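You operate a simulated robot arm through the tools that you are given. There is no shell and no other tool. Be economical: measure what you need, move in short steps, check, and stop when the job is done.

Carry out the task below with a simulated robot arm. There is one attempt and no reset: what you move stays moved.

JOB
Weigh the white tray, then dry it in the oven at 105C.
Fine: zero the empty blue scale first; the tray goes in alone; close the drawer, and switch the oven off when it shows Done.

Only the result counts: the job must be done as asked and must still hold three seconds after the hand-in. Knocking over, shifting, dropping, spilling or breaking anything else fails it.

ROBOT AND FRAMES
A 7-joint arm with a two-finger parallel gripper, hanging from a carriage that runs on a rail from [1.1, 216.3] to [-0.1, -11.7] (x, y) and turns from -7.121 to 4.887 rad about z. Base frame: it is fixed where the carriage stands at the start and does not move with it; the origin is on the floor, on the carriage's upright axis, x ahead of it, y to its left, z up. Readings come in cm, rad, newtons and seconds.
With the tool pointing down near the work surface it reaches from about 24 to 68 cm from the robot's upright axis, wherever it stands. Its first joint turns from -2.897 to 2.897 rad. Places, roughly: blue scale [60, -20, 90]; inside the oven drawer [40, 10, 90]; oven drawer [40, 10, 90]; oven knob [60, 20, 110]; plate of the blue scale [70, -20, 90]. Payload 3.91 kg.
Tool frame: the origin (TCP) lies between the finger pads and is the grasp point; the fingertips stand 3 cm ahead of it; z points along the fingers, y is the line along which they close. Largest opening 11 cm; finger width 2, thickness 1; the body of the gripper, 4.8 by 11.2 cm, starts 5.5 cm behind the TCP.
Orientation is that of the tool frame in the base frame, as a unit quaternion [x, y, z, w]. With the fingers straight down and closing along the base's y, the tool's x points along the base's -x, its y along +y and its z along -z.

CONTROLS
- The arm moves only by the tool apply_moves. Its argument "steps" is a list of rows, each a list of 3 entries, a list of its own where there are three numbers: the turn, a rotation vector about the tool's x, y, z in units of 5 degrees (1.0 is 5 degrees), then the shift along the tool's x, y, z in units of 30 mm (1.0 is 30 mm), then the opening, from 0 (shut) to 1 (fully open). In form: [[[ax, ay, az], [tx, ty, tz], jaw], ...]. A call has 1 to 10 rows; each row shifts and turns the commanded pose from where the row before left it, along the tool's axes as they then stand. A call with a number of a shift or a turn outside -1 to 1 is refused whole. A row lasts 0.2 s, in which the tool goes at most 5 cm and 0.15 rad; a call with a longer step from one row to the next is refused whole, and so is a gripper value outside its range. A pose out of reach is approached as far as the arm can. The call stops where the force on the tool passes 40 N (or 10 N more than at its start, if that is more) or the arm is blocked; 0.2 s more then pass. The fingers move at their own pace (about 10.8 cm/s each) and stop on an object; they squeeze with about 38 N. The grip force told is the motor's: it shows also when the fingers shut on nothing. Time passes only in rows, and 0.2 s behind the last, so rows that do not move let the fingers close. The reply holds the time, the measured pose of the TCP, the force on the tool along the base axes, the opening and the grip force, in the units named above and with some noise, with the torque about the TCP (base axes, N m) and any sound that the robot's microphone picked up, and new pictures: "show" is both (left out), scene, wrist or none.
- Cameras (640 x 400 px; columns grow to the right, rows downward): "scene" is now at [27.08, -1.25, 150.47]; the picture's right is [-0.18, -0.98, 0.00], its down [-0.83, 0.15, -0.54] and it looks along [0.53, -0.10, -0.84] (base axes); focal length 214 px, centre (320, 200). "wrist" rides on the gripper at [7.2, 1.7, -10.3] in the tool frame; the picture's right is [-0.23, 0.97, 0.00], its down [-0.76, -0.18, -0.62] and it looks along [-0.61, -0.14, 0.78] (tool axes); focal length 222 px, centre (320, 200). There is no depth. A picture from a camera that has moved, and an enlarged one, comes with that camera's place and axes in the base frame and with its lens.
- move_column(by): slides the trunk up (or, below 0, down) by that many cm; the arm and the scene camera ride with it, the base frame stays. It gives what a move gives, with no picture.
- steer(legs): drives the robot by 1 to 6 legs, each [ahead, left, turn to the left] in cm, cm and rad, along the robot's own axes; the way and the turn of a leg run together, so that a leg with both is an arc; at most 150 cm and 3.142 rad a leg. The arm and the cameras ride along, it lands a little off, and it stops where it bumps. It keeps to its track: a leg is cut to what the track allows. It gives what a move gives, and a new picture of the scene camera.
- aim_head(pan, tilt): turns the head with the scene camera to pan (to the left, within 2.705 rad either way) and tilt (down, from -0.506 to 1.204), counted from straight ahead of the robot. It gives what a move gives, and a new picture of the scene camera.
- zoom(camera, box): a new picture of the part [left, top, right, bottom] of that camera's present view, enlarged. No time passes.
- job_done(): hands the job in; it is judged then, once.

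Go step by step. Nothing tells you exact positions but the pictures and the camera data: compare them with the known pose of the tool, close in by small moves and look again before you grip or let go. The budget is 120 turns and 260 pictures, counting those below and the enlarged ones. Unless the task says otherwise, let go and move clear before handing in, and close with one line.

The tools are called after ">>>" as a command line: name --argument value ..., lists and objects as JSON in quotes. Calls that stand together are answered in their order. apply_moves: Moves the arm, as the interface text tells. Its arguments: {"type":"object","properties":{"steps":{"type":"array"},"show":{"type":"string","enum":["both","scene","wrist","none"]}},"required":["steps"]} The other tools are called the same way: move_column (by) slides the trunk up or down; steer (legs) drives the base; aim_head (pan, tilt) turns the head that bears the scene camera; zoom (camera, box) takes an enlarged picture of a part of a camera's view; job_done () hands the job in.

At the start:

```text
time_s: 0.0
tool_pos: [47.35, -20.52, 131.34]
orientation: [0.0, 1.0, -0.001, 0.0]
wrist_force: [1.2, 0.0, 0.4]
moment: [-0.02, 0.02, 0.0]
grip_width: 10.99
grip_force: 0.1
trunk travel left (down, up): [-20.0, 38.0]
robot x, y, heading: [0.09, 0.15, 0.001]
head pan, tilt: [-0.182, 0.997]
```

scene: 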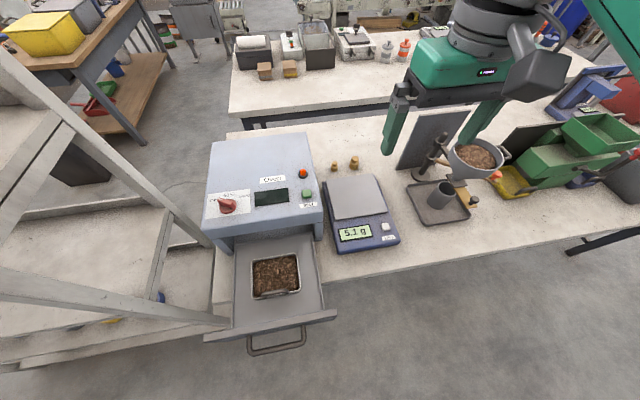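
wrist: 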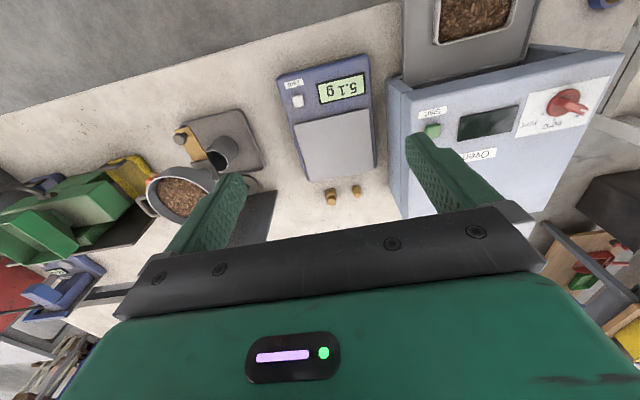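

The oven drawer stands open with a filled tray in it, and the scale beside it reads 5.1 g while empty. I'll enlarge the pictures before moving.

>>> zoom --camera "scene" --box '[200, 130, 340, 360]'

>>> zoom --camera "scene" --box '[300, 100, 640, 260]'

>>> zoom --camera "wrist" --box '[260, 0, 640, 220]'

>>> zoom --camera "scene" --box '[200, 0, 460, 120]'

```text
1.74 times, centred on (270, 245) of scene
camera zoom: at [27.08, -1.25, 150.47], right [-0.18, -0.98, 0.0], down [-0.83, 0.15, -0.54], along [0.53, -0.1, -0.84], focal length 373 px, centre (407, 122)
```

zoom: 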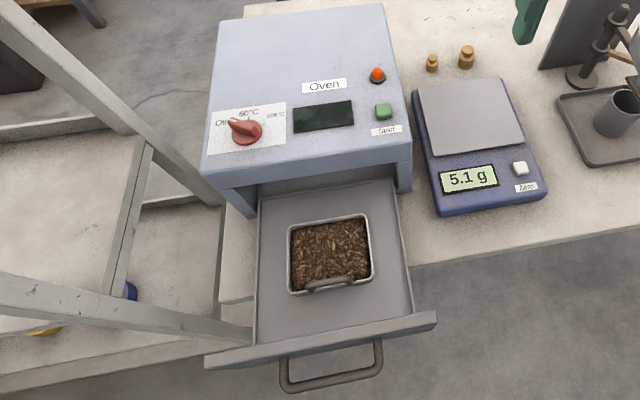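

```text
1.88 times, centred on (470, 180) of scene
camera zoom: at [27.08, -1.25, 150.47], right [-0.18, -0.98, 0.0], down [-0.83, 0.15, -0.54], along [0.53, -0.1, -0.84], focal length 404 px, centre (38, 238)
```

zoom: 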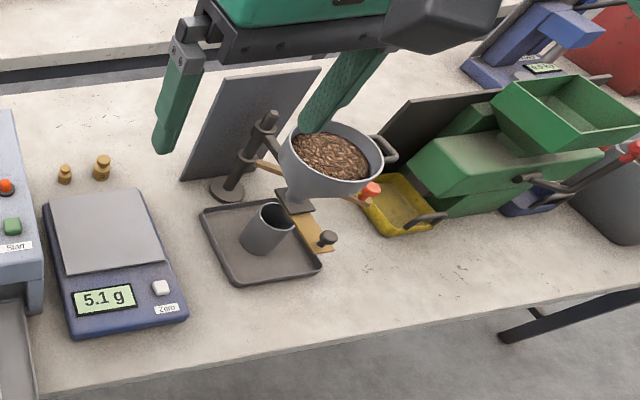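

```text
1.68 times, centred on (450, 110) of wrist
camera zoom: at [40.0, -18.84, 141.46], right [0.23, 0.97, 0.0], down [0.76, -0.18, 0.62], along [0.61, -0.14, -0.78], focal length 374 px, centre (101, 352)
```

zoom: 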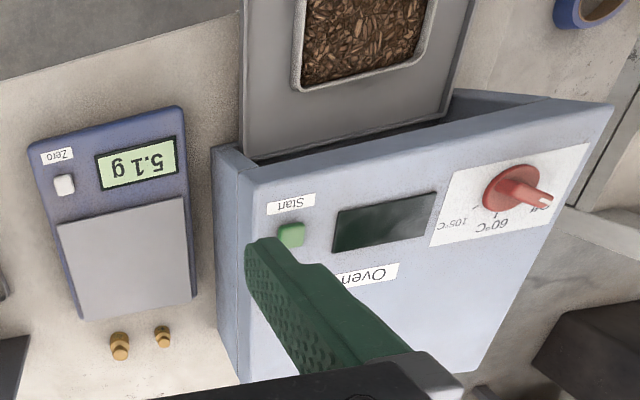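

```text
2.46 times, centred on (330, 60) of scene
camera zoom: at [27.08, -1.25, 150.47], right [-0.18, -0.98, 0.0], down [-0.83, 0.15, -0.54], along [0.53, -0.1, -0.84], focal length 528 px, centre (295, 545)
```

zoom: 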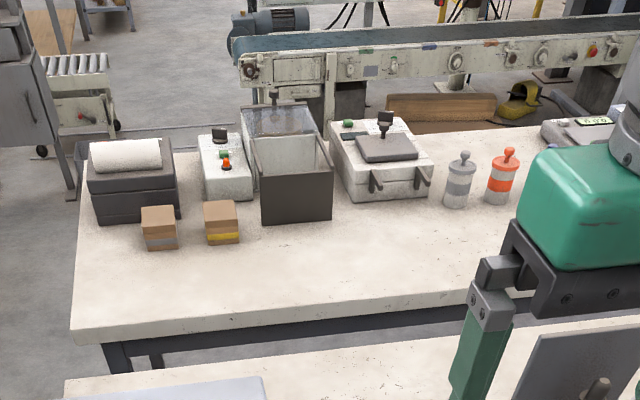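

The tray in the drawer may not be the white one, because "goes in alone" suggests the drawer might have to be emptied. I'll look around for other trays.

>>> aim_head --pan 0.9 --tilt 0.7

>>> aim_head --pan 2.0 --tilt 0.6

>>> aim_head --pan -1.1 --tilt 0.7

>>> aim_head --pan -2.3 --tilt 0.6

```text
time_s: 1.3
tool_pos: [47.33, -20.52, 131.11]
orientation: [0.0, 1.0, 0.001, 0.001]
wrist_force: [0.0, -0.1, -0.2]
moment: [0.04, -0.01, 0.01]
grip_width: 10.98
grip_force: 0.0
trunk travel left (down, up): [-20.0, 38.0]
robot x, y, heading: [-0.1, -0.33, -0.001]
head pan, tilt: [0.901, 0.7]
camera scene: at [25.49, 6.65, 152.79], right [0.78, -0.62, 0.0], down [-0.4, -0.5, -0.76], along [0.48, 0.6, -0.64], focal length 214 px, centre (320, 200)
```

scene: 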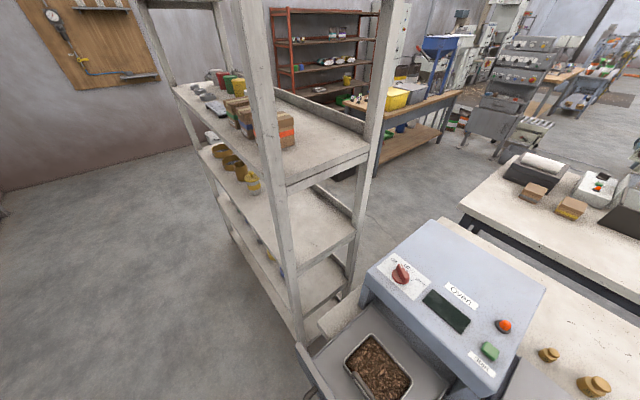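

```text
time_s: 2.6
tool_pos: [47.27, -20.58, 131.31]
orientation: [0.0, 1.0, 0.0, 0.0]
wrist_force: [0.3, 0.6, 0.0]
moment: [0.01, 0.0, 0.04]
grip_width: 11.02
grip_force: 0.1
trunk travel left (down, up): [-20.0, 38.0]
robot x, y, heading: [0.17, 0.19, 0.002]
head pan, tilt: [2.0, 0.6]
camera scene: at [16.54, 8.04, 153.65], right [0.91, 0.42, 0.0], down [0.23, -0.51, -0.83], along [-0.34, 0.75, -0.56], focal length 214 px, centre (320, 200)
```

scene: 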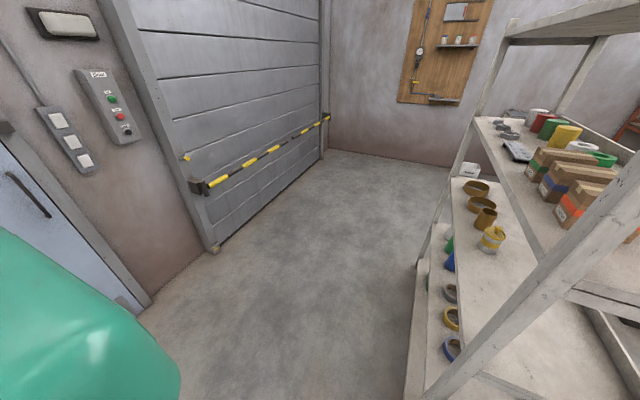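

```text
time_s: 5.3
tool_pos: [47.23, -20.47, 131.22]
orientation: [-0.001, 1.0, 0.0, 0.0]
wrist_force: [-0.1, 0.8, 0.1]
moment: [0.02, -0.02, 0.02]
grip_width: 11.03
grip_force: 0.0
trunk travel left (down, up): [-20.0, 38.0]
robot x, y, heading: [-0.27, 0.09, -0.005]
head pan, tilt: [-1.1, 0.7]
camera scene: at [24.07, -7.57, 152.79], right [-0.89, -0.45, 0.0], down [-0.29, 0.57, -0.76], along [0.35, -0.68, -0.64], focal length 214 px, centre (320, 200)
```

scene: 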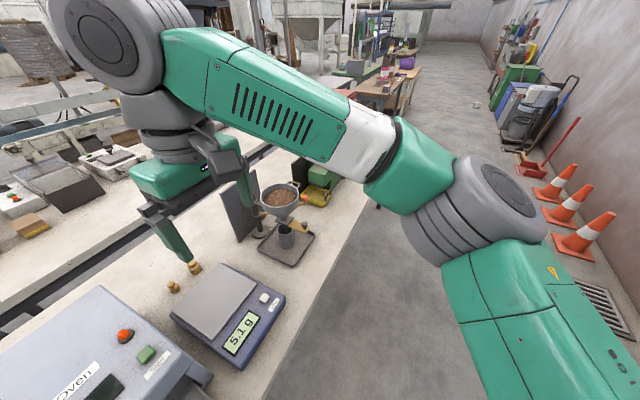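

```text
time_s: 6.7
tool_pos: [47.23, -20.5, 131.23]
orientation: [0.001, 1.0, 0.0, 0.0]
wrist_force: [-0.8, -0.9, 0.1]
moment: [-0.01, -0.01, 0.03]
grip_width: 10.99
grip_force: 0.1
trunk travel left (down, up): [-20.0, 38.0]
robot x, y, heading: [-0.2, -0.09, -0.002]
head pan, tilt: [-2.3, 0.6]
camera scene: at [14.32, -6.59, 153.65], right [-0.75, 0.67, 0.0], down [0.38, 0.42, -0.83], along [-0.55, -0.62, -0.56], focal length 214 px, centre (320, 200)
```

scene: 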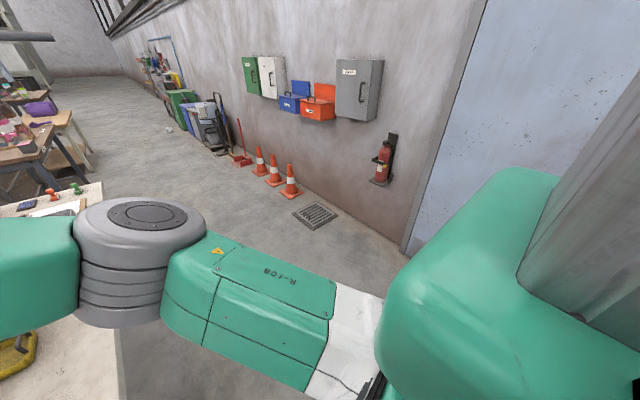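

No other tray shows nearby. I'll aim back at the work area, check the drawer tray closely, and look over the shelves.

>>> aim_head --pan 0.6 --tilt 1.1

>>> zoom --camera "scene" --box '[240, 160, 440, 340]'

>>> aim_head --pan 1.3 --tilt 0.5

>>> zoom --camera "scene" --box '[200, 100, 520, 300]'

```text
time_s: 9.2
tool_pos: [47.2, -20.58, 131.26]
orientation: [-0.001, 1.0, 0.0, 0.0]
wrist_force: [0.6, 0.7, 0.0]
moment: [-0.02, 0.01, -0.01]
grip_width: 10.99
grip_force: 0.1
trunk travel left (down, up): [-20.0, 38.0]
robot x, y, heading: [-0.52, -0.16, 0.0]
head pan, tilt: [0.6, 1.1]
camera scene: at [25.42, 3.56, 149.79], right [0.56, -0.83, 0.0], down [-0.74, -0.5, -0.45], along [0.37, 0.26, -0.89], focal length 214 px, centre (320, 200)
```

scene: 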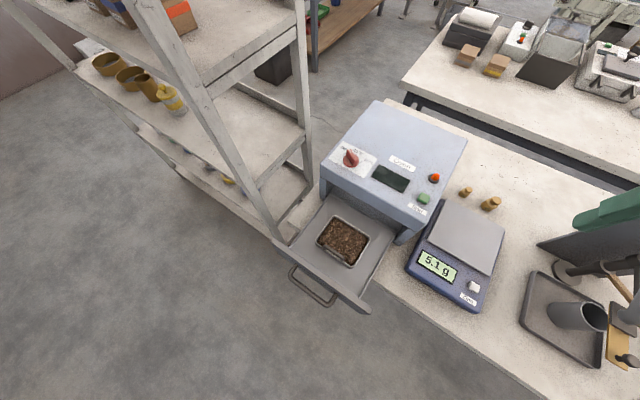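

```text
2.22 times, centred on (340, 250) of scene
camera zoom: at [25.42, 3.56, 149.79], right [0.56, -0.83, 0.0], down [-0.74, -0.5, -0.45], along [0.37, 0.26, -0.89], focal length 477 px, centre (276, 89)
```

zoom: 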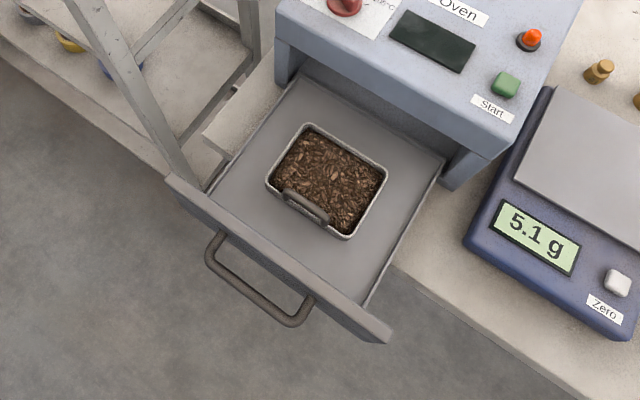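

```text
time_s: 10.3
tool_pos: [47.28, -20.58, 131.21]
orientation: [0.0, 1.0, 0.0, 0.0]
wrist_force: [-0.6, 1.1, 0.3]
moment: [-0.02, 0.0, 0.02]
grip_width: 10.99
grip_force: 0.1
trunk travel left (down, up): [-20.0, 38.0]
robot x, y, heading: [-0.12, -0.31, -0.002]
head pan, tilt: [1.3, 0.499]
camera scene: at [22.65, 8.76, 154.55], right [0.96, -0.27, 0.0], down [-0.13, -0.46, -0.88], along [0.24, 0.85, -0.48], focal length 214 px, centre (320, 200)
```

scene: 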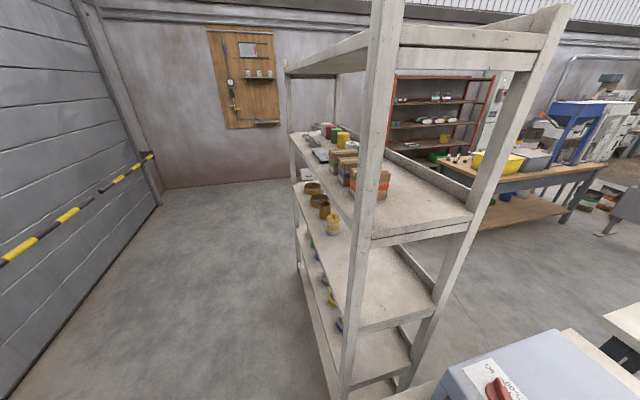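

```text
2.00 times, centred on (360, 200) of scene
camera zoom: at [22.65, 8.76, 154.55], right [0.96, -0.27, 0.0], down [-0.13, -0.46, -0.88], along [0.24, 0.85, -0.48], focal length 429 px, centre (240, 200)
```

zoom: 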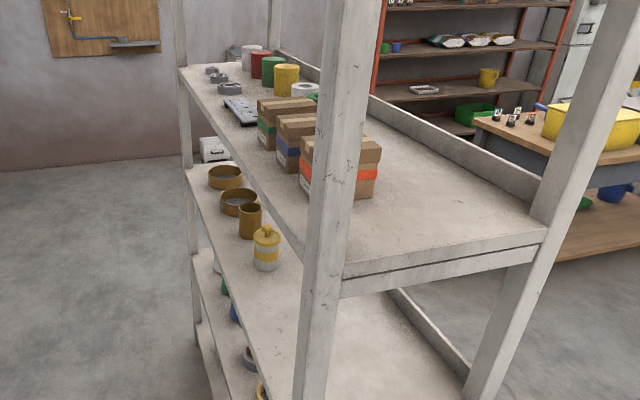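

Two candidates are far off: a white box-like item at the end of the second shelf, and a tray on the red rack. I'll enlarge both.

>>> zoom --camera "scene" --box '[280, 140, 360, 190]'

>>> zoom --camera "scene" --box '[380, 90, 500, 165]'

>>> zoom --camera "scene" --box '[280, 110, 400, 185]'

```text
8.00 times, centred on (320, 165) of scene
camera zoom: at [22.65, 8.76, 154.55], right [0.96, -0.27, 0.0], down [-0.13, -0.46, -0.88], along [0.24, 0.85, -0.48], focal length 1716 px, centre (320, 480)
```

zoom: 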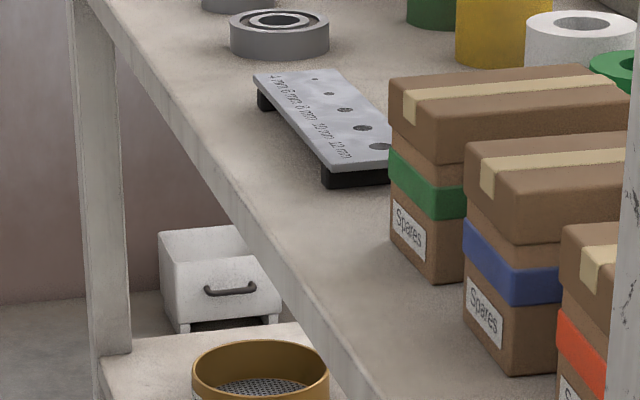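

```text
5.33 times, centred on (440, 128) of scene
camera zoom: at [22.65, 8.76, 154.55], right [0.96, -0.27, 0.0], down [-0.13, -0.46, -0.88], along [0.24, 0.85, -0.48], focal length 1144 px, centre (-320, 587)
```

zoom: 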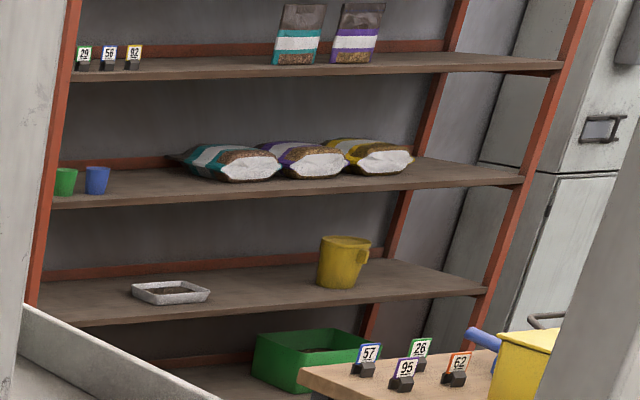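

```text
5.33 times, centred on (340, 148) of scene
camera zoom: at [22.65, 8.76, 154.55], right [0.96, -0.27, 0.0], down [-0.13, -0.46, -0.88], along [0.24, 0.85, -0.48], focal length 1144 px, centre (213, 480)
```

zoom: 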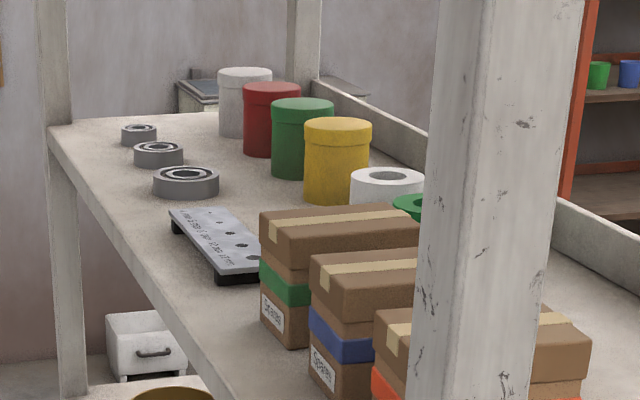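

The red rack is about 3 m away and out of reach. I'll check the colour of the tray in the drawer and look at the shelves from closer angles.

>>> aim_head --pan 0.6 --tilt 1.1

>>> zoom --camera "scene" --box '[310, 205, 375, 275]'

>>> zoom --camera "scene" --box '[0, 0, 300, 230]'

>>> zoom --camera "scene" --box '[320, 110, 480, 220]'

```text
time_s: 11.4
tool_pos: [47.5, -20.56, 131.25]
orientation: [0.0, 1.0, -0.001, 0.001]
wrist_force: [0.0, 0.0, 0.0]
moment: [-0.01, 0.01, -0.04]
grip_width: 11.01
grip_force: 0.1
trunk travel left (down, up): [-20.0, 38.0]
robot x, y, heading: [-0.06, -0.14, 0.0]
head pan, tilt: [0.6, 1.1]
camera scene: at [25.42, 3.57, 149.79], right [0.57, -0.82, 0.0], down [-0.73, -0.5, -0.45], along [0.37, 0.26, -0.89], focal length 214 px, centre (320, 200)
```

scene: 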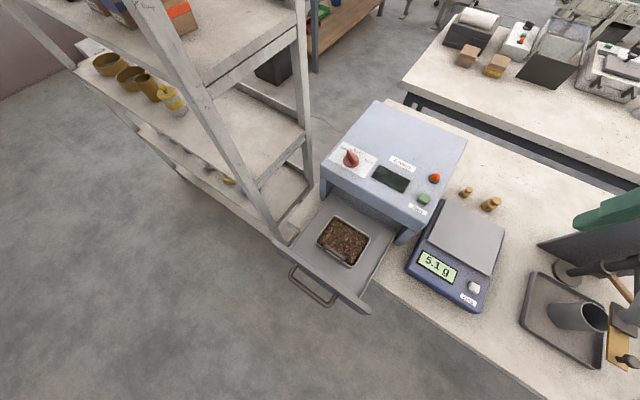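

```text
5.71 times, centred on (342, 240) of scene
camera zoom: at [25.42, 3.57, 149.79], right [0.57, -0.82, 0.0], down [-0.73, -0.5, -0.45], along [0.37, 0.26, -0.89], focal length 1226 px, centre (191, -29)
```

zoom: 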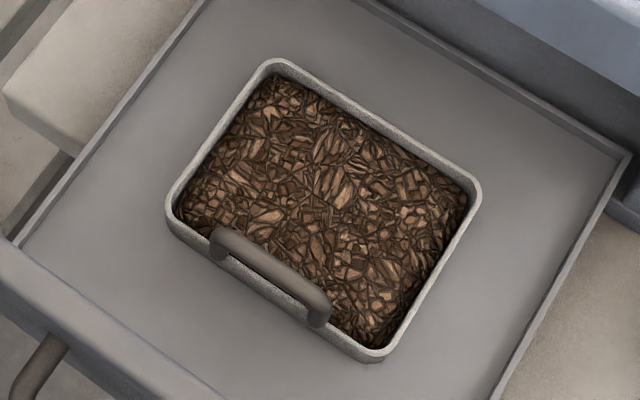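

```text
1.74 times, centred on (150, 115) of scene
camera zoom: at [25.42, 3.57, 149.79], right [0.57, -0.82, 0.0], down [-0.73, -0.5, -0.45], along [0.37, 0.26, -0.89], focal length 373 px, centre (616, 348)
```

zoom: 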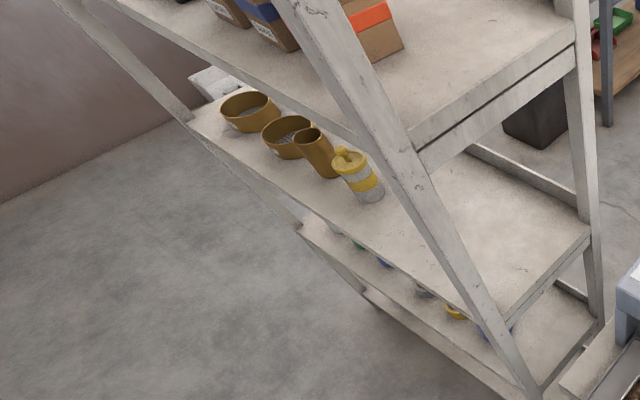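

```text
3.64 times, centred on (400, 165) of scene
camera zoom: at [25.42, 3.57, 149.79], right [0.57, -0.82, 0.0], down [-0.73, -0.5, -0.45], along [0.37, 0.26, -0.89], focal length 780 px, centre (29, 327)
```

zoom: 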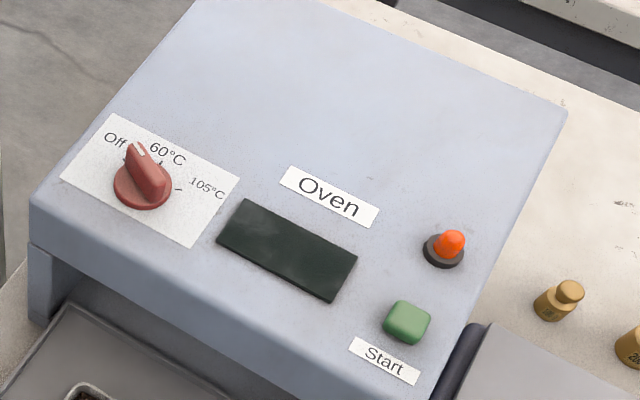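

The drawer tray is worn white enamel and is the only tray within reach, so I take it as the white tray. Triangulating from both cameras puts the scale's Zero button at about [52, -26.4, 90]. I'll shut the fingers and come above it.

>>> aim_head --pan -0.18 --tilt 1.0

>>> apply_moves --steps '[[[0, 0, 0], [-0.155, -0.196, 0.9], 0], [[0, 0, 0], [-0.155, -0.196, 0.9], 0], [[0, 0, 0], [-0.155, -0.196, 0.9], 0], [[0, 0, 0], [-0.155, -0.196, 0.9], 0], [[0, 0, 0], [-0.155, -0.196, 0.9], 0], [[0, 0, 0], [-0.155, -0.196, 0.9], 0], [[0, 0, 0], [-0.155, -0.196, 0.9], 0], [[0, 0, 0], [-0.155, -0.196, 0.9], 0], [[0, 0, 0], [-0.155, -0.196, 0.9], 0], [[0, 0, 0], [-0.155, -0.196, 0.9], 0]]'

```text
time_s: 12.5
tool_pos: [47.26, -20.62, 131.22]
orientation: [0.0, 1.0, -0.001, 0.0]
wrist_force: [-0.2, 0.1, -1.0]
moment: [-0.02, -0.02, -0.03]
grip_width: 10.99
grip_force: 0.1
trunk travel left (down, up): [-20.0, 38.0]
robot x, y, heading: [-0.19, 0.35, -0.002]
head pan, tilt: [-0.18, 1.0]
camera scene: at [27.06, -1.24, 150.45], right [-0.18, -0.98, 0.0], down [-0.83, 0.15, -0.54], along [0.53, -0.1, -0.84], focal length 214 px, centre (320, 200)
```

scene: 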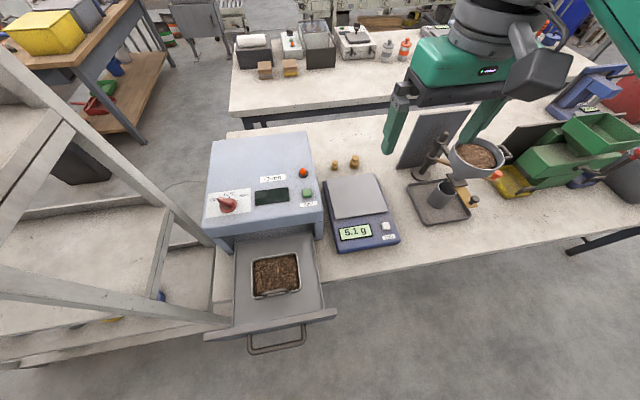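

```text
time_s: 14.7
tool_pos: [51.98, -26.45, 104.17]
orientation: [0.0, 1.0, 0.001, 0.0]
wrist_force: [0.1, -0.1, 0.3]
moment: [0.01, 0.02, -0.02]
grip_width: 0.02
grip_force: 37.6
trunk travel left (down, up): [-20.0, 38.0]
robot x, y, heading: [0.36, 0.27, -0.001]
head pan, tilt: [-0.18, 1.0]
camera scene: at [27.06, -1.24, 150.45], right [-0.18, -0.98, 0.0], down [-0.83, 0.15, -0.54], along [0.53, -0.1, -0.84], focal length 214 px, centre (320, 200)
camera wrist: at [44.68, -24.68, 114.38], right [0.23, 0.97, 0.0], down [0.76, -0.18, 0.62], along [0.61, -0.14, -0.78], focal length 222 px, centre (320, 200)
```

scene: 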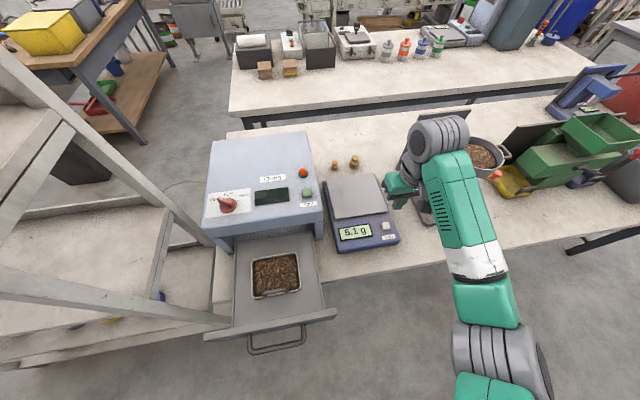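
wrist: 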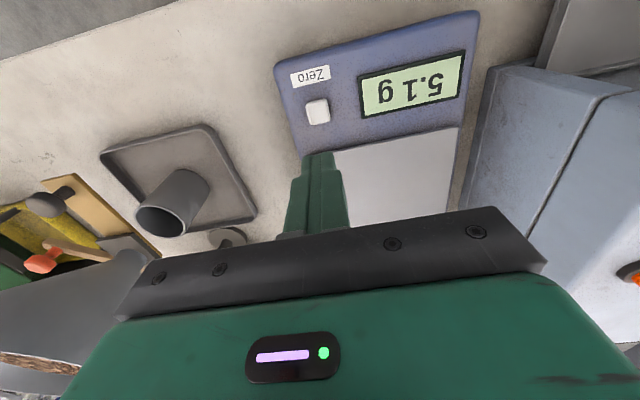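

The button lies right below the fingertips. I'll go down to just above it.

>>> apply_moves --steps '[[[0, 0, 0], [0, -0.04, 0.8], 0], [[0, 0, 0], [0, 0, 0.8], 0], [[0, 0, 0], [0, 0, 0.8], 0], [[0, 0, 0], [0, 0, 0.8], 0], [[0, 0, 0], [0, 0, 0.15], 0], [[0, 0, 0], [0, 0, 0.05], 0], [[0, 0, 0], [0, 0, 0], 0]]'

>>> zoom --camera "wrist" --box '[240, 40, 480, 200]'

```text
time_s: 16.3
tool_pos: [51.96, -26.62, 93.92]
orientation: [0.0, 1.0, 0.0, -0.001]
wrist_force: [-0.5, -0.1, 0.1]
moment: [-0.04, -0.01, 0.01]
grip_width: 0.0
grip_force: 38.0
trunk travel left (down, up): [-20.0, 38.0]
robot x, y, heading: [-0.42, -0.23, 0.0]
head pan, tilt: [-0.18, 1.0]
camera scene: at [27.06, -1.24, 150.45], right [-0.18, -0.98, 0.0], down [-0.83, 0.15, -0.54], along [0.53, -0.1, -0.84], focal length 214 px, centre (320, 200)
camera wrist: at [44.68, -24.86, 104.15], right [0.23, 0.97, 0.0], down [0.76, -0.18, 0.62], along [0.61, -0.14, -0.78], focal length 222 px, centre (320, 200)
```

scene: 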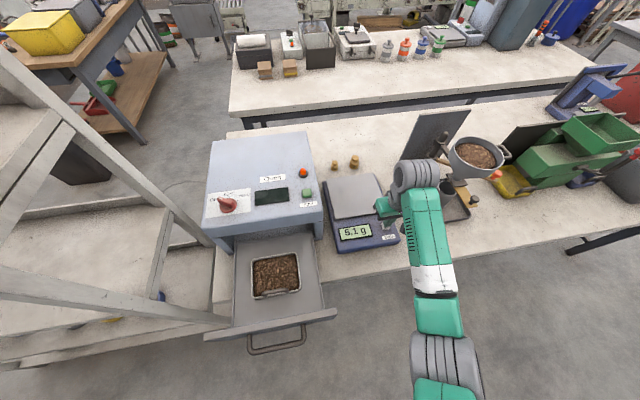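
wrist: 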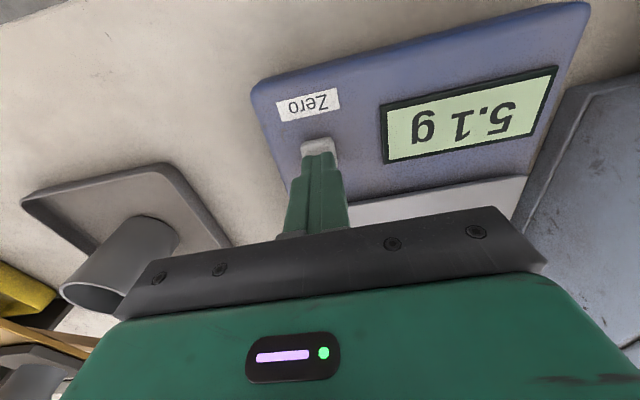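

```text
2.50 times, centred on (360, 120) of wrist
camera zoom: at [44.68, -24.86, 104.15], right [0.23, 0.97, 0.0], down [0.76, -0.18, 0.62], along [0.61, -0.14, -0.78], focal length 555 px, centre (220, 400)
```

zoom: 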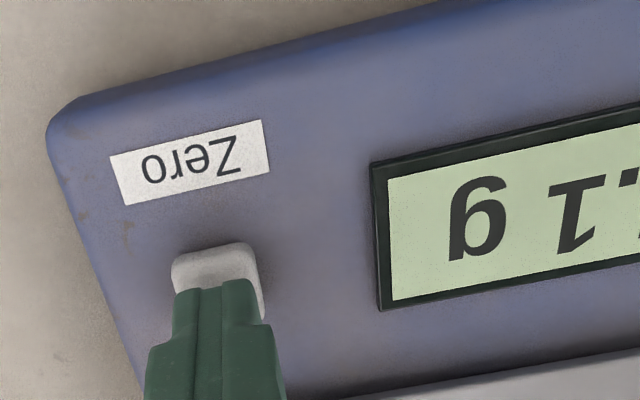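

The tip is over the button, so I'll press gently.

>>> apply_moves --steps '[[[0, 0, 0], [0, 0.07, 0.1], 0], [[0, 0, 0], [0, 0, 0.1], 0], [[0, 0, 0], [0, 0, 0.1], 0], [[0, 0, 0], [0, 0, 0.08], 0], [[0, 0, 0], [0, 0, 0.08], 0]]' --show "wrist"

>>> zoom --camera "scene" --box '[310, 160, 420, 260]'

```text
time_s: 17.5
tool_pos: [51.85, -26.49, 92.57]
orientation: [0.0, 1.0, 0.0, 0.0]
wrist_force: [-1.5, 0.6, 4.6]
moment: [0.0, 0.08, 0.06]
grip_width: 0.0
grip_force: 38.0
trunk travel left (down, up): [-20.0, 38.0]
robot x, y, heading: [0.02, -0.01, 0.001]
head pan, tilt: [-0.18, 1.0]
heard: click
camera wrist: at [44.74, -24.68, 102.96], right [0.23, 0.97, 0.0], down [0.76, -0.18, 0.62], along [0.61, -0.14, -0.78], focal length 222 px, centre (320, 200)
```

wrist: 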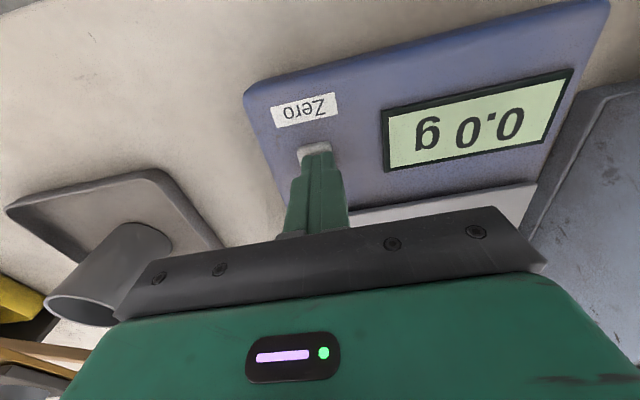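

```text
4.00 times, centred on (365, 210) of scene
camera zoom: at [27.07, -1.25, 150.46], right [-0.18, -0.98, 0.0], down [-0.83, 0.15, -0.54], along [0.53, -0.1, -0.84], focal length 858 px, centre (140, 160)
```

zoom: 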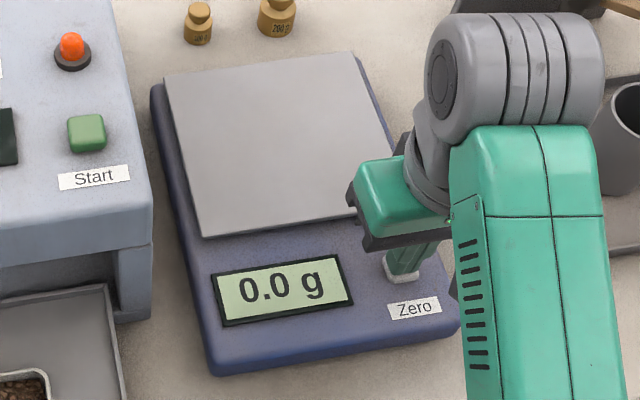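

The scale now shows 0.0 g. I'll lift away, move back and across toward the drawer, and look at the tray.

>>> apply_moves --steps '[[[0, 0, 0], [0, 0, -0.8], 0], [[0, 0, 0], [0, 0, -0.8], 0.5], [[0, 0, 0], [0.6, 0, -0.8], 0.5], [[0, 0, 0], [0.6, 0, -0.8], 0.5], [[0, 0, 0], [0.6, 0, -0.8], 0.5], [[0, 0, 0], [0.6, 0, -0.8], 0.5], [[0, 0, 0], [0.6, 0, -0.8], 0.5], [[0, 0, 0], [0.6, 0, -0.8], 0.5], [[0, 0, 0], [0.6, 0, -0.8], 0.5], [[0, 0, 0], [0.6, 0, -0.8], 0.5]]' --show "none"

>>> apply_moves --steps '[[[0, 0, 0], [0, 1, 0], 0.5], [[0, 0, 0], [0, 1, 0], 0.5], [[0, 0, 0], [0, 1, 0], 0.5], [[0, 0, 0], [0, 1, 0], 0.5], [[0, 0, 0], [0, 1, 0], 0.5], [[0, 0, 0], [0, 1, 0], 0.5], [[0, 0, 0], [0, 1, 0], 0.5], [[0, 0, 0], [0, 1, 0], 0.5], [[0, 0, 0], [0, 1, 0], 0.5], [[0, 0, 0], [0, 1, 0], 0.5]]'

```text
time_s: 19.7
tool_pos: [37.81, -26.26, 116.59]
orientation: [0.0, 1.0, 0.001, 0.001]
wrist_force: [0.7, 0.2, -0.2]
moment: [0.01, -0.01, 0.0]
grip_width: 5.49
grip_force: 0.0
trunk travel left (down, up): [-20.0, 38.0]
robot x, y, heading: [-0.01, -0.09, 0.001]
head pan, tilt: [-0.18, 1.0]
```

```text
time_s: 21.9
tool_pos: [37.44, 3.41, 116.61]
orientation: [0.0, 1.0, 0.0, 0.0]
wrist_force: [-0.4, -0.5, 0.1]
moment: [0.02, 0.01, 0.02]
grip_width: 5.5
grip_force: 0.1
trunk travel left (down, up): [-20.0, 38.0]
robot x, y, heading: [0.34, -0.01, 0.004]
head pan, tilt: [-0.18, 1.0]
camera scene: at [27.06, -1.24, 150.45], right [-0.18, -0.98, 0.0], down [-0.83, 0.15, -0.54], along [0.53, -0.1, -0.84], focal length 214 px, centre (320, 200)
camera wrist: at [30.19, 5.16, 126.87], right [0.23, 0.97, 0.0], down [0.76, -0.18, 0.62], along [0.61, -0.14, -0.78], focal length 222 px, centre (320, 200)
```

scene: 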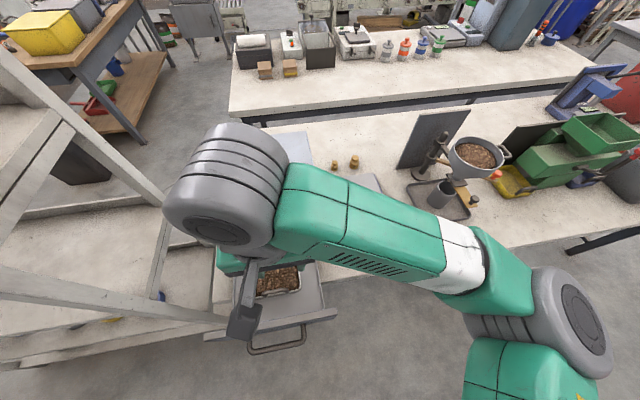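
wrist: 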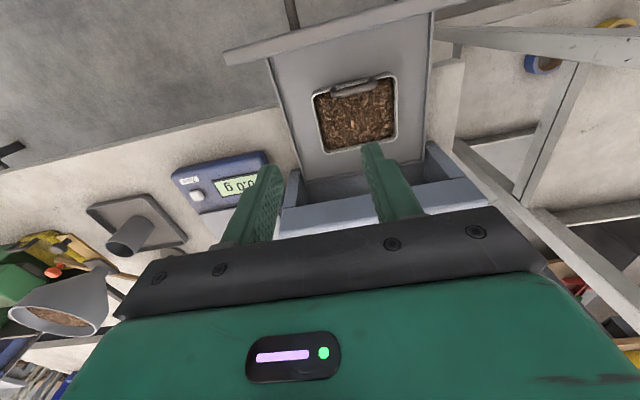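

>>> zoom --camera "wrist" --box '[230, 0, 480, 220]'

```text
1.82 times, centred on (355, 110) of wrist
camera zoom: at [30.19, 5.16, 126.87], right [0.23, 0.97, 0.0], down [0.76, -0.18, 0.62], along [0.61, -0.14, -0.78], focal length 404 px, centre (256, 364)
```

zoom: 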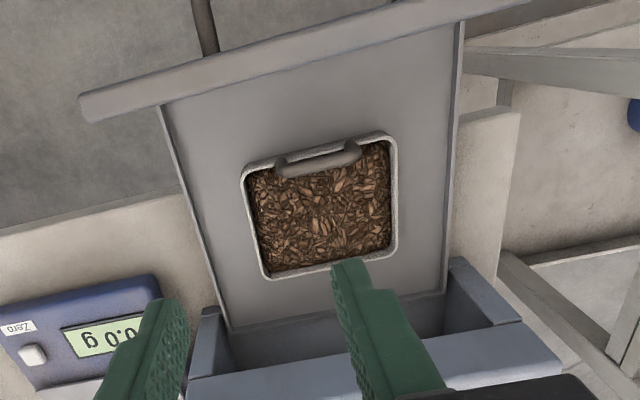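

The tray is about 15 × 14 cm, which is wider than the jaws open, so I'll take it by its bar handle at about [41, 9.4]. Its rear edge sits close to the oven front at x≈53. I'll turn the gripper 90° so the fingers close along x across the bar.

>>> apply_moves --steps '[[[0, 0, 0], [-0.6, 1, 0], 0.5], [[0, 0, 0], [-0.6, 1, 0], 0.5], [[0, 0, -1], [0, 0, 0], 0.5], [[0, 0, -1], [0, 0, 0], 0.5], [[0, 0, -1], [0, 0, 0], 0.5], [[0, 0, -1], [0, 0, 0], 0.5], [[0, 0, -1], [0, 0, 0], 0.5], [[0, 0, -1], [0, 0, 0], 0.5], [[0, 0, -1], [0, 0, 0], 0.5], [[0, 0, -1], [0, 0, 0], 0.5]]' --show "none"

>>> apply_moves --steps '[[[0, 0, -1], [0, 0, 0.5], 0.5], [[0, 0, -1], [0, 0, 0.5], 0.5], [[0, 0, -1], [0, 0, 0.5], 0.5], [[0, 0, -1], [0, 0, 0.5], 0.5], [[0, 0, -1], [0, 0, 0.5], 0.5], [[0, 0, -1], [0, 0, 0.5], 0.5], [[0, 0, -1], [0, 0, 0.5], 0.5], [[0, 0, -1], [0, 0, 0.5], 0.5], [[0, 0, -1], [0, 0, 0.5], 0.5], [[0, 0, -1], [0, 0, 0.5], 0.5]]'

```text
time_s: 24.1
tool_pos: [41.28, 9.55, 116.57]
orientation: [-0.342, 0.94, 0.0, 0.0]
wrist_force: [-0.9, -1.2, 0.0]
moment: [-0.03, 0.01, 0.01]
grip_width: 5.51
grip_force: 0.1
trunk travel left (down, up): [-20.0, 38.0]
robot x, y, heading: [-0.01, 0.14, -0.001]
head pan, tilt: [-0.18, 1.0]
```

```text
time_s: 26.3
tool_pos: [41.17, 9.73, 101.61]
orientation: [-0.707, 0.707, 0.0, 0.0]
wrist_force: [0.2, 0.6, -0.3]
moment: [-0.02, -0.03, -0.01]
grip_width: 5.5
grip_force: 0.1
trunk travel left (down, up): [-20.0, 38.0]
robot x, y, heading: [-0.1, 0.11, 0.003]
head pan, tilt: [-0.18, 1.0]
camera scene: at [27.07, -1.25, 150.45], right [-0.18, -0.98, 0.0], down [-0.83, 0.15, -0.54], along [0.53, -0.1, -0.84], focal length 214 px, centre (320, 200)
camera wrist: at [39.5, 2.48, 111.83], right [-0.97, 0.23, 0.0], down [0.18, 0.76, 0.62], along [0.14, 0.61, -0.78], focal length 222 px, centre (320, 200)
```

scene: 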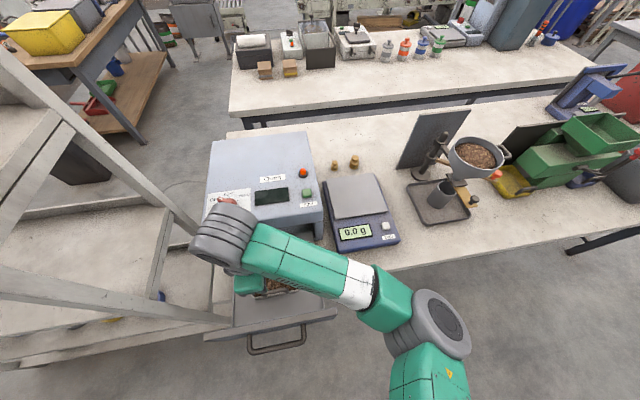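
wrist: 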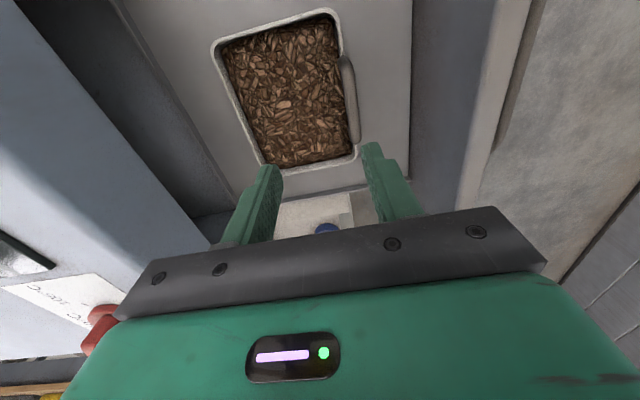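

>>> zoom --camera "wrist" --box '[190, 0, 430, 190]'

```text
2.11 times, centred on (310, 95) of wrist
camera zoom: at [39.5, 2.48, 111.83], right [-0.97, 0.23, 0.0], down [0.18, 0.76, 0.62], along [0.14, 0.61, -0.78], focal length 468 px, centre (341, 421)
```

zoom: 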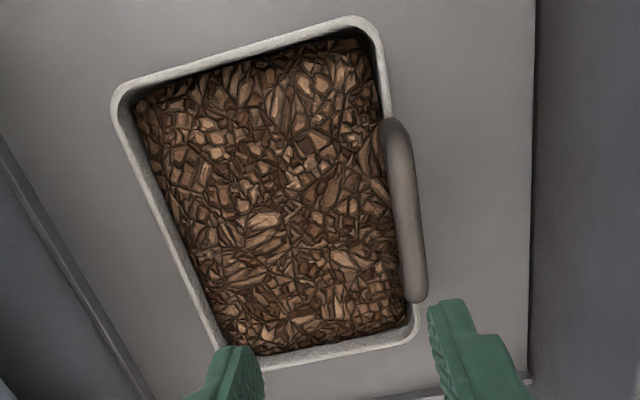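

Several rays agree that the handle bar is at about [38.2, 7.9, 93.4], directly above the tray's front rim. The tray spans x 38–48.5, clear of the oven. I'll centre over the bar and lower partway.

>>> apply_moves --steps '[[[0, 0, 0], [0.3, 0.5, 0], 0.5], [[0, 0, 0], [0.3, 0.5, 0], 0.5], [[0, 0, 0], [0, 0, 0.5], 0.5], [[0, 0, 0], [0, 0, 0.5], 0.5], [[0, 0, 0], [0, 0, 0.4], 0.5], [[0, 0, 0], [0, 0, 0.3], 0.5]]' --show "wrist"

>>> zoom --camera "wrist" --box '[190, 0, 450, 200]'

>>> zoom --camera "scene" --box '[200, 230, 340, 360]'

```text
time_s: 27.7
tool_pos: [38.18, 7.84, 96.61]
orientation: [-0.707, 0.707, 0.001, 0.0]
wrist_force: [0.4, -0.3, 0.0]
moment: [-0.01, -0.03, 0.01]
grip_width: 5.52
grip_force: 0.1
trunk travel left (down, up): [-20.0, 38.0]
robot x, y, heading: [0.05, 0.24, -0.003]
head pan, tilt: [-0.18, 1.0]
camera wrist: at [36.38, 0.61, 106.79], right [-0.97, 0.23, 0.0], down [0.18, 0.76, 0.62], along [0.14, 0.61, -0.78], focal length 222 px, centre (320, 200)
```

wrist: 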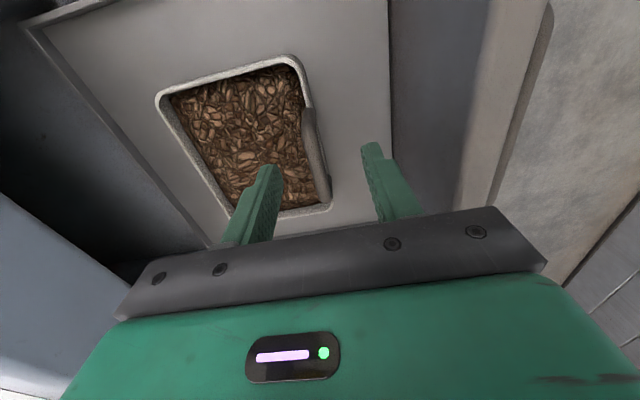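

```text
2.00 times, centred on (320, 100) of wrist
camera zoom: at [36.38, 0.61, 106.79], right [-0.97, 0.23, 0.0], down [0.18, 0.76, 0.62], along [0.14, 0.61, -0.78], focal length 444 px, centre (320, 400)
```

zoom: 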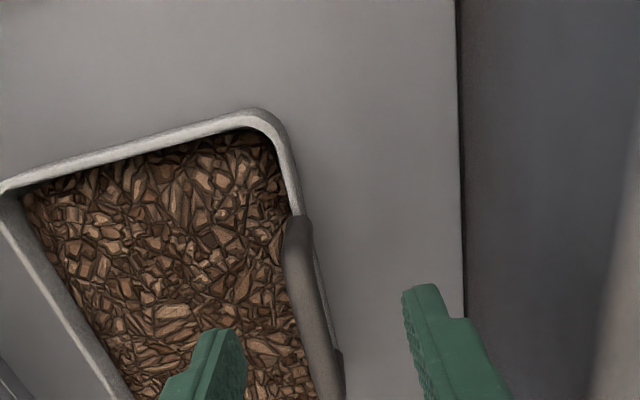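

```text
3.08 times, centred on (270, 295) of scene
camera zoom: at [27.06, -1.25, 150.45], right [-0.18, -0.98, 0.0], down [-0.83, 0.15, -0.54], along [0.53, -0.1, -0.84], focal length 660 px, centre (474, -92)
```

zoom: 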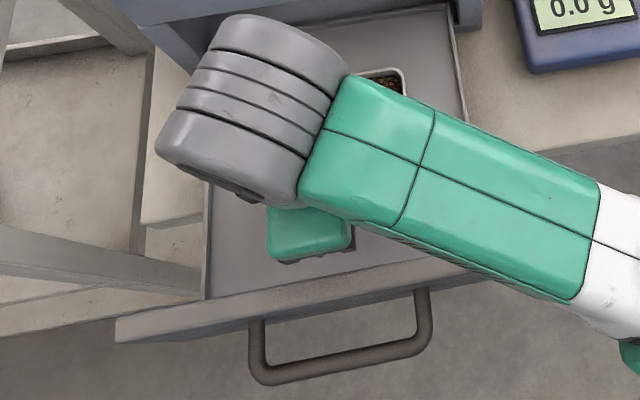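

The bar is at z≈93 and centred between the fingers. I'll lower the tips just past the bar and close.

>>> apply_moves --steps '[[[0, 0, 0], [0, 0, 0.2], 0.35], [[0, 0, 0], [0, 0, 0.2], 0.35], [[0, 0, 0], [0, 0, 0.2], 0.35], [[0, 0, 0], [0, 0, 0.1], 0.35], [[0, 0, 0], [0, 0, 0.0], 0.35]]' --show "wrist"

>>> zoom --camera "wrist" --box '[190, 50, 450, 250]'

```text
time_s: 28.9
tool_pos: [38.15, 7.76, 94.45]
orientation: [0.707, -0.707, 0.0, -0.001]
wrist_force: [0.0, 0.8, 0.0]
moment: [-0.02, -0.03, 0.02]
grip_width: 3.86
grip_force: 0.1
trunk travel left (down, up): [-20.0, 38.0]
robot x, y, heading: [-0.04, 0.14, 0.002]
head pan, tilt: [-0.18, 1.0]
camera wrist: at [36.44, 0.59, 104.65], right [-0.97, 0.23, 0.0], down [0.18, 0.76, 0.62], along [0.14, 0.61, -0.78], focal length 222 px, centre (320, 200)
```

wrist: 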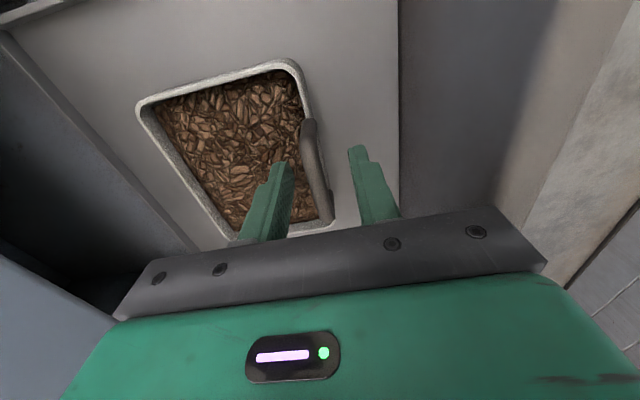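

```text
2.00 times, centred on (320, 150) of wrist
camera zoom: at [36.44, 0.59, 104.65], right [-0.97, 0.23, 0.0], down [0.18, 0.76, 0.62], along [0.14, 0.61, -0.78], focal length 444 px, centre (320, 300)
```

zoom: 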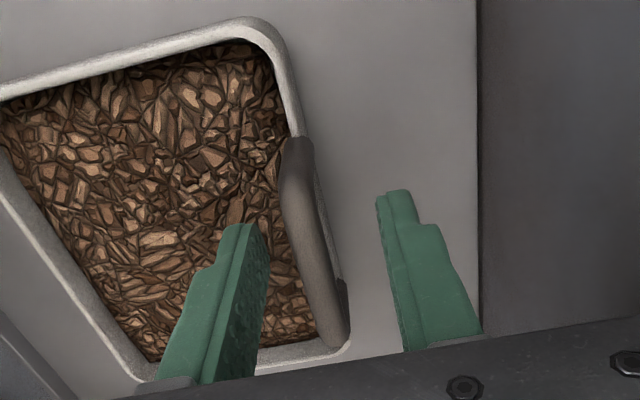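

>>> apply_moves --steps '[[[0, 0, 0], [0, 0, 0.13], 0.35], [[0, 0, 0], [0, 0, 0.0], 0], [[0, 0, 0], [0, 0, 0.0], 0], [[0, 0, 0], [0, 0, 0], 0]]' --show "wrist"

>>> zoom --camera "wrist" --box '[190, 50, 450, 250]'

```text
time_s: 29.9
tool_pos: [38.17, 7.75, 94.03]
orientation: [-0.707, 0.707, 0.0, 0.0]
wrist_force: [-0.9, 0.3, 1.6]
moment: [-0.02, -0.02, -0.13]
grip_width: 0.91
grip_force: 38.4
trunk travel left (down, up): [-20.0, 38.0]
robot x, y, heading: [-0.19, -0.01, 0.004]
head pan, tilt: [-0.18, 1.0]
camera wrist: at [36.47, 0.6, 104.26], right [-0.97, 0.23, 0.0], down [0.18, 0.76, 0.62], along [0.14, 0.61, -0.78], focal length 222 px, centre (320, 200)
```

wrist: 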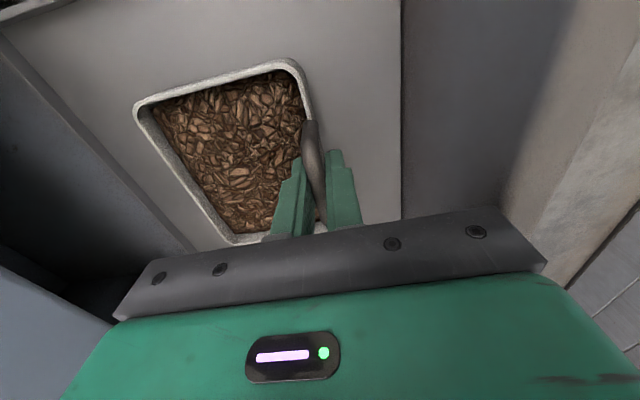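

```text
2.00 times, centred on (320, 150) of wrist
camera zoom: at [36.47, 0.6, 104.26], right [-0.97, 0.23, 0.0], down [0.18, 0.76, 0.62], along [0.14, 0.61, -0.78], focal length 444 px, centre (320, 300)
```

zoom: 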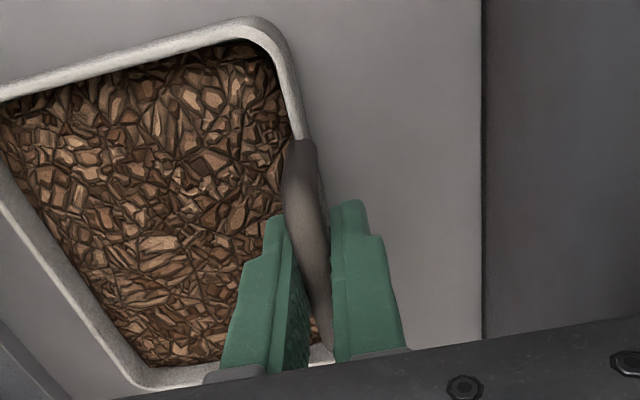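

The bar is gripped at 0.9 cm width. I'll lift slowly and watch for tilt.

>>> apply_moves --steps '[[[0, 0, 0], [0, 0, -0.1], 0], [[0, 0, 0], [0, 0, -0.1], 0], [[0, 0, 0], [0, 0, -0.15], 0], [[0, 0, 0], [0, 0, -0.15], 0], [[0, 0, 0], [0, 0, -0.2], 0], [[0, 0, 0], [0, 0, 0], 0]]'

```text
time_s: 31.3
tool_pos: [38.27, 7.79, 96.15]
orientation: [0.707, -0.707, 0.0, -0.001]
wrist_force: [0.1, 0.2, -2.8]
moment: [0.0, 0.07, 0.01]
grip_width: 0.94
grip_force: 37.4
trunk travel left (down, up): [-20.0, 38.0]
robot x, y, heading: [-0.11, 0.13, 0.002]
head pan, tilt: [-0.18, 1.0]
camera scene: at [27.06, -1.25, 150.45], right [-0.18, -0.98, 0.0], down [-0.83, 0.15, -0.54], along [0.53, -0.1, -0.84], focal length 214 px, centre (320, 200)
camera wrist: at [36.44, 0.63, 106.38], right [-0.97, 0.23, 0.0], down [0.18, 0.76, 0.62], along [0.14, 0.61, -0.78], focal length 222 px, centre (320, 200)
```

scene: 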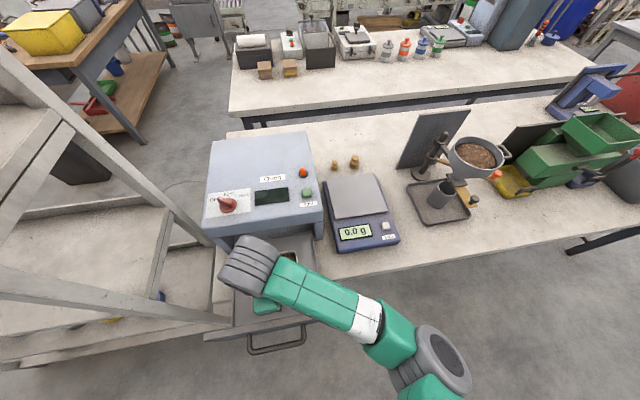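
wrist: 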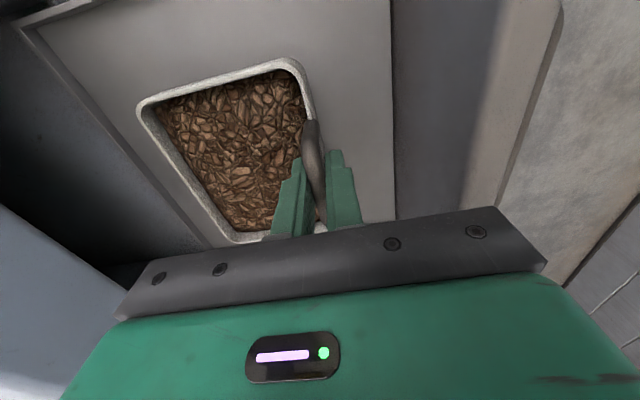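

The tray is held level, with about 2.8 N on the tool. I'll lift it clear of the drawer.

>>> apply_moves --steps '[[[0, 0, 0], [0, 0, -0.3], 0], [[0, 0, 0], [0, 0, -0.4], 0], [[0, 0, 0], [0, 0, -0.5], 0], [[0, 0, 0], [0, 0, -0.5], 0], [[0, 0, 0], [0, 0, -0.5], 0], [[0, 0, 0], [0, 0, -0.5], 0], [[0, 0, 0], [0, 0, -0.4], 0], [[0, 0, 0], [0, 0, -0.3], 0], [[0, 0, 0], [0, 0, -0.2], 0], [[0, 0, 0], [0, 0, 0], 0]]'

```text
time_s: 33.5
tool_pos: [38.05, 7.83, 107.01]
orientation: [-0.707, 0.708, 0.0, 0.001]
wrist_force: [-0.3, 0.3, -2.2]
moment: [-0.02, 0.11, 0.0]
grip_width: 0.91
grip_force: 37.5
trunk travel left (down, up): [-20.0, 38.0]
robot x, y, heading: [0.16, -0.15, 0.002]
head pan, tilt: [-0.18, 1.0]
camera scene: at [27.06, -1.25, 150.45], right [-0.18, -0.98, 0.0], down [-0.83, 0.15, -0.54], along [0.53, -0.1, -0.84], focal length 214 px, centre (320, 200)
camera wrist: at [36.41, 0.62, 117.12], right [-0.97, 0.23, 0.0], down [0.18, 0.76, 0.62], along [0.14, 0.61, -0.78], focal length 222 px, centre (320, 200)
```

scene: 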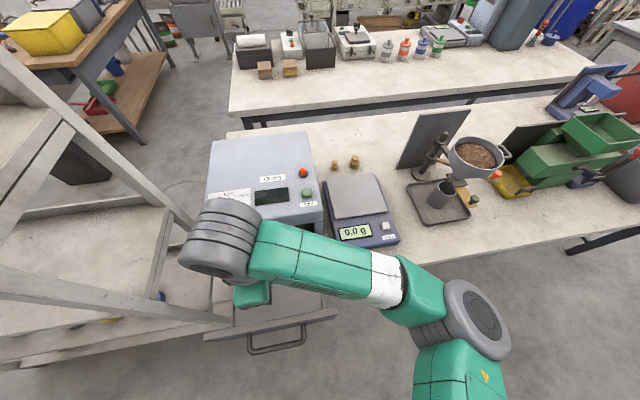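
wrist: 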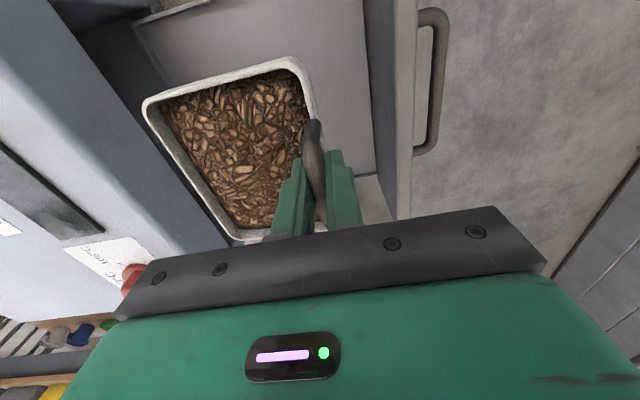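

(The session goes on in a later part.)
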